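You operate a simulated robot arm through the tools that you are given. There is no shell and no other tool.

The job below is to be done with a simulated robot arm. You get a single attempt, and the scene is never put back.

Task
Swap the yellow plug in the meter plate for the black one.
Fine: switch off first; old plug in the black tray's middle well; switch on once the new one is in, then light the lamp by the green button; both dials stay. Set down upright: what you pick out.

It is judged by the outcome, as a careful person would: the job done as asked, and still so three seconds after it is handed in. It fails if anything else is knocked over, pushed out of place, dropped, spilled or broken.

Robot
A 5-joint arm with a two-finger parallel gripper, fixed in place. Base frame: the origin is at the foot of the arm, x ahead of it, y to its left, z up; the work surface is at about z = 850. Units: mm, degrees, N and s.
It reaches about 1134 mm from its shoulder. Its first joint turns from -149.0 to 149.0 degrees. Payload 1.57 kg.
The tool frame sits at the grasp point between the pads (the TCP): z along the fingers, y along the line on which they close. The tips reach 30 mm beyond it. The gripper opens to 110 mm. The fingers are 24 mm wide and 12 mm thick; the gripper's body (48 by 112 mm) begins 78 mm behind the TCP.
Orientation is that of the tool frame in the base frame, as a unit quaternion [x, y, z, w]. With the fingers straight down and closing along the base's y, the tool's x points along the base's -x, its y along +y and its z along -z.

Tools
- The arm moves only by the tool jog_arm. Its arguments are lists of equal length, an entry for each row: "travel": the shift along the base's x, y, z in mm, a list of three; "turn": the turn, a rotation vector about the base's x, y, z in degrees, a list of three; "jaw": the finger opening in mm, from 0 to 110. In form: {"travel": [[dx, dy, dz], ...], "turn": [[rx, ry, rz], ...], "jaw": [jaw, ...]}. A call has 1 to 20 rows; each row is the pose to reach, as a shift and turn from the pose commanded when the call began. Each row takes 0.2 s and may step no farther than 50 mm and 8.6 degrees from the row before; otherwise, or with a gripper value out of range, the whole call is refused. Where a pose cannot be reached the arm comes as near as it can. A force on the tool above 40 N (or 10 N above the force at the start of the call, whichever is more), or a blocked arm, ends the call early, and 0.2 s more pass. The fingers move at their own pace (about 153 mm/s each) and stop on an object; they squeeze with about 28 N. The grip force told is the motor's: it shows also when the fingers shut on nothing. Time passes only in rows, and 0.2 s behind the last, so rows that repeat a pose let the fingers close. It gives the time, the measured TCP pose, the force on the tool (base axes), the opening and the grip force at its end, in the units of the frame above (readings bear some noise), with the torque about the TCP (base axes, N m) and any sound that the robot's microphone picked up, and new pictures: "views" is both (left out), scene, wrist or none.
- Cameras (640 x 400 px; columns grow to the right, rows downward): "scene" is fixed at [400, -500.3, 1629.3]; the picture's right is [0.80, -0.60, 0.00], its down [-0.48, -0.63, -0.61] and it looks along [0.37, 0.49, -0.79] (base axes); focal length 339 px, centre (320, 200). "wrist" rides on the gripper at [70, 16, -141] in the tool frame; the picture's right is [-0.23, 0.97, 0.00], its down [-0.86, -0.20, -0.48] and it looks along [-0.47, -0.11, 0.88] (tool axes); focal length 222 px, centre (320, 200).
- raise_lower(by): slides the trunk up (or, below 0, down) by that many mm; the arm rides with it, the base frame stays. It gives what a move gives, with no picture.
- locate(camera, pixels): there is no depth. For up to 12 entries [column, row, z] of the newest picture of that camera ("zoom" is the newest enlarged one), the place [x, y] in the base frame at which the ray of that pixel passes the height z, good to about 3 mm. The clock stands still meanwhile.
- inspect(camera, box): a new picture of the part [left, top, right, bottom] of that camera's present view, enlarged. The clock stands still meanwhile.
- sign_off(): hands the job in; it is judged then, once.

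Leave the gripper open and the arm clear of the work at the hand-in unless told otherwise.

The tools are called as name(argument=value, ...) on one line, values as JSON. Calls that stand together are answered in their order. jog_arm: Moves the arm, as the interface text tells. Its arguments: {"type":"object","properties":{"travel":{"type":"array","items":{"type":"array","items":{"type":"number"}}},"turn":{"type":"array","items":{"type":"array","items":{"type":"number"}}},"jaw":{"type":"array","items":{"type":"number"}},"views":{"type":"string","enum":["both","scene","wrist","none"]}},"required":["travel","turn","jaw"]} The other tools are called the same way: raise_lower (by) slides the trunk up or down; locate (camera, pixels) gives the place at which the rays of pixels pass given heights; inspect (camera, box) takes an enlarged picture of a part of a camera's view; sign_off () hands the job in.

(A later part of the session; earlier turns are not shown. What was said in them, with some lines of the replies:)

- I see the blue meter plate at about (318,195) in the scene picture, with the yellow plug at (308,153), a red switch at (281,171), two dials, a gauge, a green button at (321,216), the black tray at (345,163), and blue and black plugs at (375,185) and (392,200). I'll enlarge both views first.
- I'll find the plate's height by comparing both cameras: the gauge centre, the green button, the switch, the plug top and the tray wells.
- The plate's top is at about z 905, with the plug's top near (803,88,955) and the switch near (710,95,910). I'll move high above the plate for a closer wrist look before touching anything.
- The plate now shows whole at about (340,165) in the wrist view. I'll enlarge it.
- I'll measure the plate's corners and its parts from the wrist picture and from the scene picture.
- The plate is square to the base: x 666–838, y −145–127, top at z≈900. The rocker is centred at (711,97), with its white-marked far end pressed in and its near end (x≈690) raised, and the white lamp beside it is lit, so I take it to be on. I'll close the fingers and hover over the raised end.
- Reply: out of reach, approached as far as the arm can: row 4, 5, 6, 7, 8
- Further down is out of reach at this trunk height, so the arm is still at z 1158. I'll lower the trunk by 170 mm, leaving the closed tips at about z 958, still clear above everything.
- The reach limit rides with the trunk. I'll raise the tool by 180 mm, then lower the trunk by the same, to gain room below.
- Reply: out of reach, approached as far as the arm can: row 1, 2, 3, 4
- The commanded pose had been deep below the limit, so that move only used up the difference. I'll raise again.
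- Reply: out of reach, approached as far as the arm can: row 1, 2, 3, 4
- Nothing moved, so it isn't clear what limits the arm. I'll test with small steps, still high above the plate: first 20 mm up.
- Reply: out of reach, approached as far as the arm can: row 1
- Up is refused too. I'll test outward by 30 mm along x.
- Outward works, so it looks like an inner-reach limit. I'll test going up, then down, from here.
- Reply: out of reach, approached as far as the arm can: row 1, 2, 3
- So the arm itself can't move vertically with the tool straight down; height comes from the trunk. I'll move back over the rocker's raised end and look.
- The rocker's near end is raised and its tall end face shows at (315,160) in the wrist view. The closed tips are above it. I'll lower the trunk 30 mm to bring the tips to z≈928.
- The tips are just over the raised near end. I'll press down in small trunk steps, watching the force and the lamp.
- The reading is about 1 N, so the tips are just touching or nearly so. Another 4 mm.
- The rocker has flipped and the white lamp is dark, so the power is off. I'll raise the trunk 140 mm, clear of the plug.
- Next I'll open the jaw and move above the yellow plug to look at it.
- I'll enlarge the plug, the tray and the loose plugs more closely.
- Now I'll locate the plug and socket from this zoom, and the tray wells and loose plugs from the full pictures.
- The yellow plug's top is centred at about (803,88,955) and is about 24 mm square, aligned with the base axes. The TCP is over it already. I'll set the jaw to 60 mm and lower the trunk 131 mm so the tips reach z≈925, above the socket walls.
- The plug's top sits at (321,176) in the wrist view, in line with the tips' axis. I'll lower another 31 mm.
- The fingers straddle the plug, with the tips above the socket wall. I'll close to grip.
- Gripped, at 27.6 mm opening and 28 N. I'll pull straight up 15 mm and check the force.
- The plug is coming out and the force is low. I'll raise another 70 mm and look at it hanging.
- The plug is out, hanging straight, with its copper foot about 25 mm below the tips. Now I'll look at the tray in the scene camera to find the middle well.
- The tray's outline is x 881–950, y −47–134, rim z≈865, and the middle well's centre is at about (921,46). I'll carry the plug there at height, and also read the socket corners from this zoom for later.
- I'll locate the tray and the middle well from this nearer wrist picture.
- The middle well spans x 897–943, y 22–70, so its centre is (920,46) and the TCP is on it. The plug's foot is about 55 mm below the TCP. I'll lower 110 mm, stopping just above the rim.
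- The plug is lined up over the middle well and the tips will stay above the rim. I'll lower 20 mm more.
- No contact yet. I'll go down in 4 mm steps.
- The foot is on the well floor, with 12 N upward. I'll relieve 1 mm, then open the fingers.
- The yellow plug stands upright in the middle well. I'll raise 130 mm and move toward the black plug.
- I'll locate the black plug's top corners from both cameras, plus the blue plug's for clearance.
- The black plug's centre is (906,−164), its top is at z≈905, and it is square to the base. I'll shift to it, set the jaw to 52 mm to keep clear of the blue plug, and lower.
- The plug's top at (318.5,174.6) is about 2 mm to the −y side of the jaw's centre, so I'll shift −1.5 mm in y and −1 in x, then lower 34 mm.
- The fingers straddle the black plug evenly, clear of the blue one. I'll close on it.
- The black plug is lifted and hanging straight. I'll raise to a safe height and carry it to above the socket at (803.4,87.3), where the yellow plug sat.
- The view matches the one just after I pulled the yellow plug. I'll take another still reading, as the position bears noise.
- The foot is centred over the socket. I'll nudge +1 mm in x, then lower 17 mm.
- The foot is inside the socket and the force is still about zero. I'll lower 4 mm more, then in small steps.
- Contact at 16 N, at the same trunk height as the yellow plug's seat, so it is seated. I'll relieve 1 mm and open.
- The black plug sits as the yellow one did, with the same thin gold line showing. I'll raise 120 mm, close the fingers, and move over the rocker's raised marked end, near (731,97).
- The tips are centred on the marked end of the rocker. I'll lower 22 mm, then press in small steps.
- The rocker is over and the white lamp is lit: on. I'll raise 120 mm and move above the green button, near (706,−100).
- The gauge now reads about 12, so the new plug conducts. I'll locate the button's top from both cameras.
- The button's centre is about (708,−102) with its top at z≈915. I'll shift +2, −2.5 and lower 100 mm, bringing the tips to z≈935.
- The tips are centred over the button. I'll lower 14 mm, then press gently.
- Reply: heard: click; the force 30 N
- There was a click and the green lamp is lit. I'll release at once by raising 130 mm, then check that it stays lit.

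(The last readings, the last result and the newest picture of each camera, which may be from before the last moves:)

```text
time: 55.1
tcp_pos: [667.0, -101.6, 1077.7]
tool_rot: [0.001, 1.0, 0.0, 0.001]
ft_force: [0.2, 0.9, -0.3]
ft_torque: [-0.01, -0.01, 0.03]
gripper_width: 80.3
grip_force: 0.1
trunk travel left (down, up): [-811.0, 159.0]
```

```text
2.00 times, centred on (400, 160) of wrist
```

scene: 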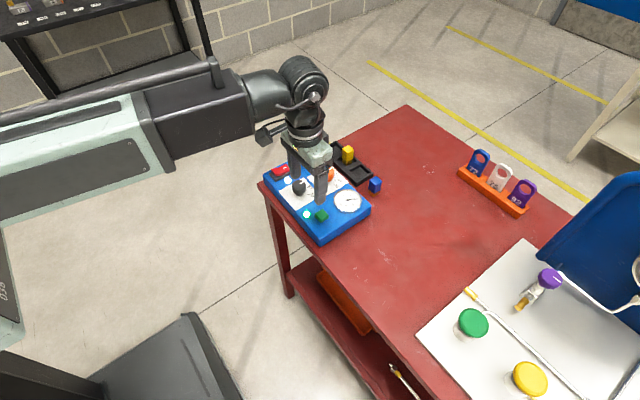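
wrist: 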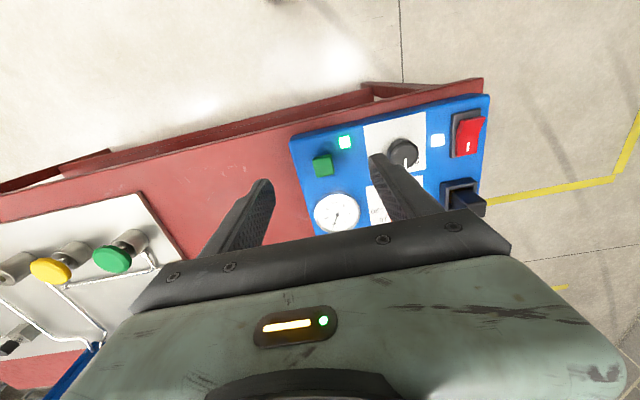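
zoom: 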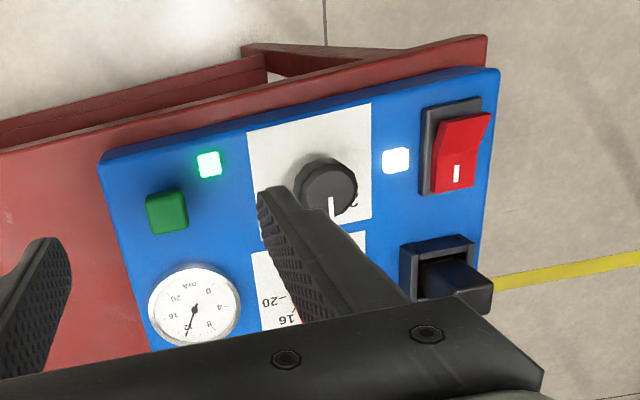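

Both lamps are lit, the rocker is on, the gauge reads 12 as before, and the yellow plug stands in the middle well. I'll raise and move off sideways with the gripper open, then make a last check.

raise_lower(by=100)

jog_arm(travel=[[10, -45, 0], [20, -90, 0], [30, -135, 0], [40, -170, 0], [40, -170, 0]], turn=[[0, 0, 0], [0, 0, 0], [0, 0, 0], [0, 0, 0], [0, 0, 0]], jaw=[110, 110, 110, 110, 110])

inspect(camera="scene", box=[255, 130, 405, 250])

inspect(camera="wrist", box=[320, 0, 620, 200])

```text
time: 56.5
tcp_pos: [668.0, -100.2, 1178.0]
tool_rot: [0.0, 1.0, 0.0, 0.0]
ft_force: [-0.3, -0.5, 0.0]
ft_torque: [0.01, 0.02, 0.0]
gripper_width: 80.1
grip_force: 0.1
trunk travel left (down, up): [-911.0, 59.0]
```

```text
time: 57.7
tcp_pos: [705.5, -271.6, 1178.7]
tool_rot: [0.0, 1.0, 0.001, 0.0]
ft_force: [0.4, -0.3, -0.1]
ft_torque: [-0.01, 0.0, -0.02]
gripper_width: 109.7
grip_force: 0.1
trunk travel left (down, up): [-911.0, 59.0]
```

scene: 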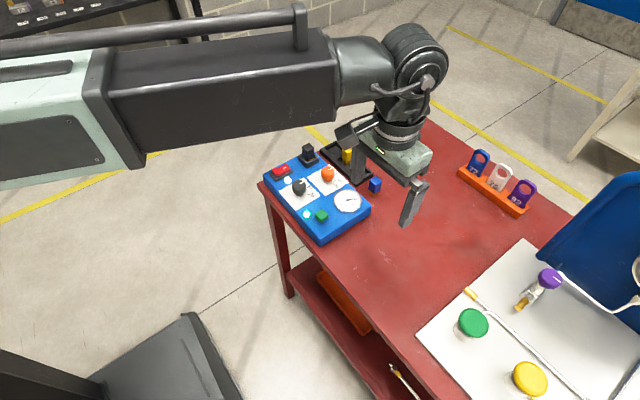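
wrist: 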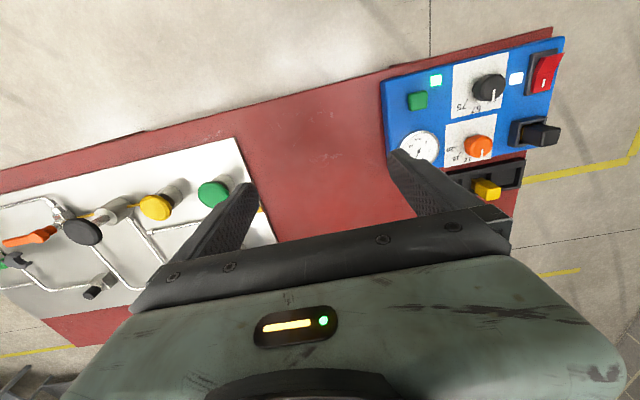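

```text
3.33 times, centred on (330, 190) of scene
```

zoom: 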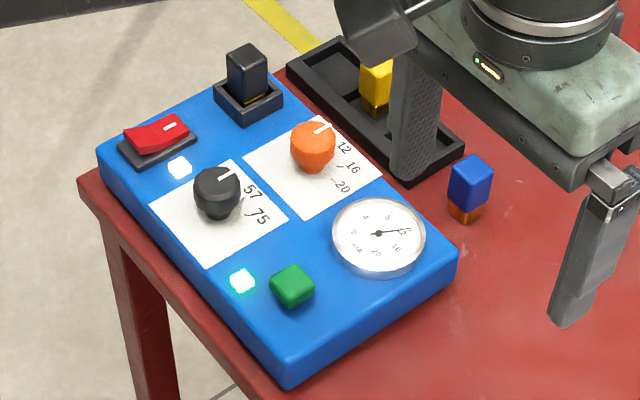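

```text
2.00 times, centred on (470, 100) of wrist
```

zoom: 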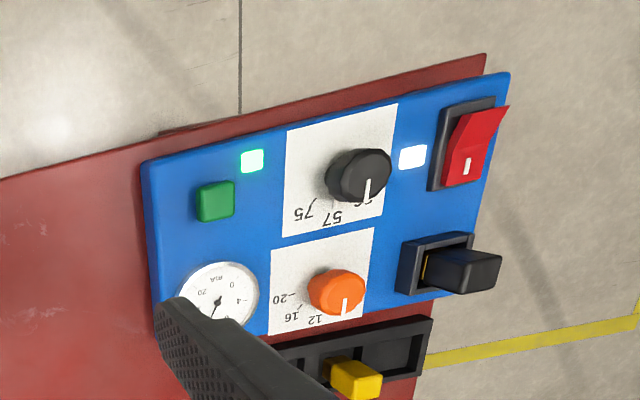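

Everything is as asked:
- The black plug is seated, with its top at the same height the yellow one had.
- The yellow plug stands upright in the middle well.
- The switch is on and the green lamp is lit.
- Both dials point as at the start, and the blue plug hasn't moved.
- The arm is clear and the gripper is open.

I'm handing the job in.

sign_off()

```text
The job is handed in.
```

The black plug is now in the meter plate in place of the yellow one, and I've handed the job in.

- **Switch:** I turned it off before touching the plugs and back on once the black plug was seated. The white power lamp is lit and the gauge reads about 12 mA, as it did at the start.
- **Yellow plug:** it stands upright in the black tray's middle well.
- **Green button:** I pressed it once and heard a click. The green lamp came on and stayed lit after I let go.
- **Everything else:** both dials point as they did at the start, and the blue plug was not touched. The arm is clear of the work with the gripper open.
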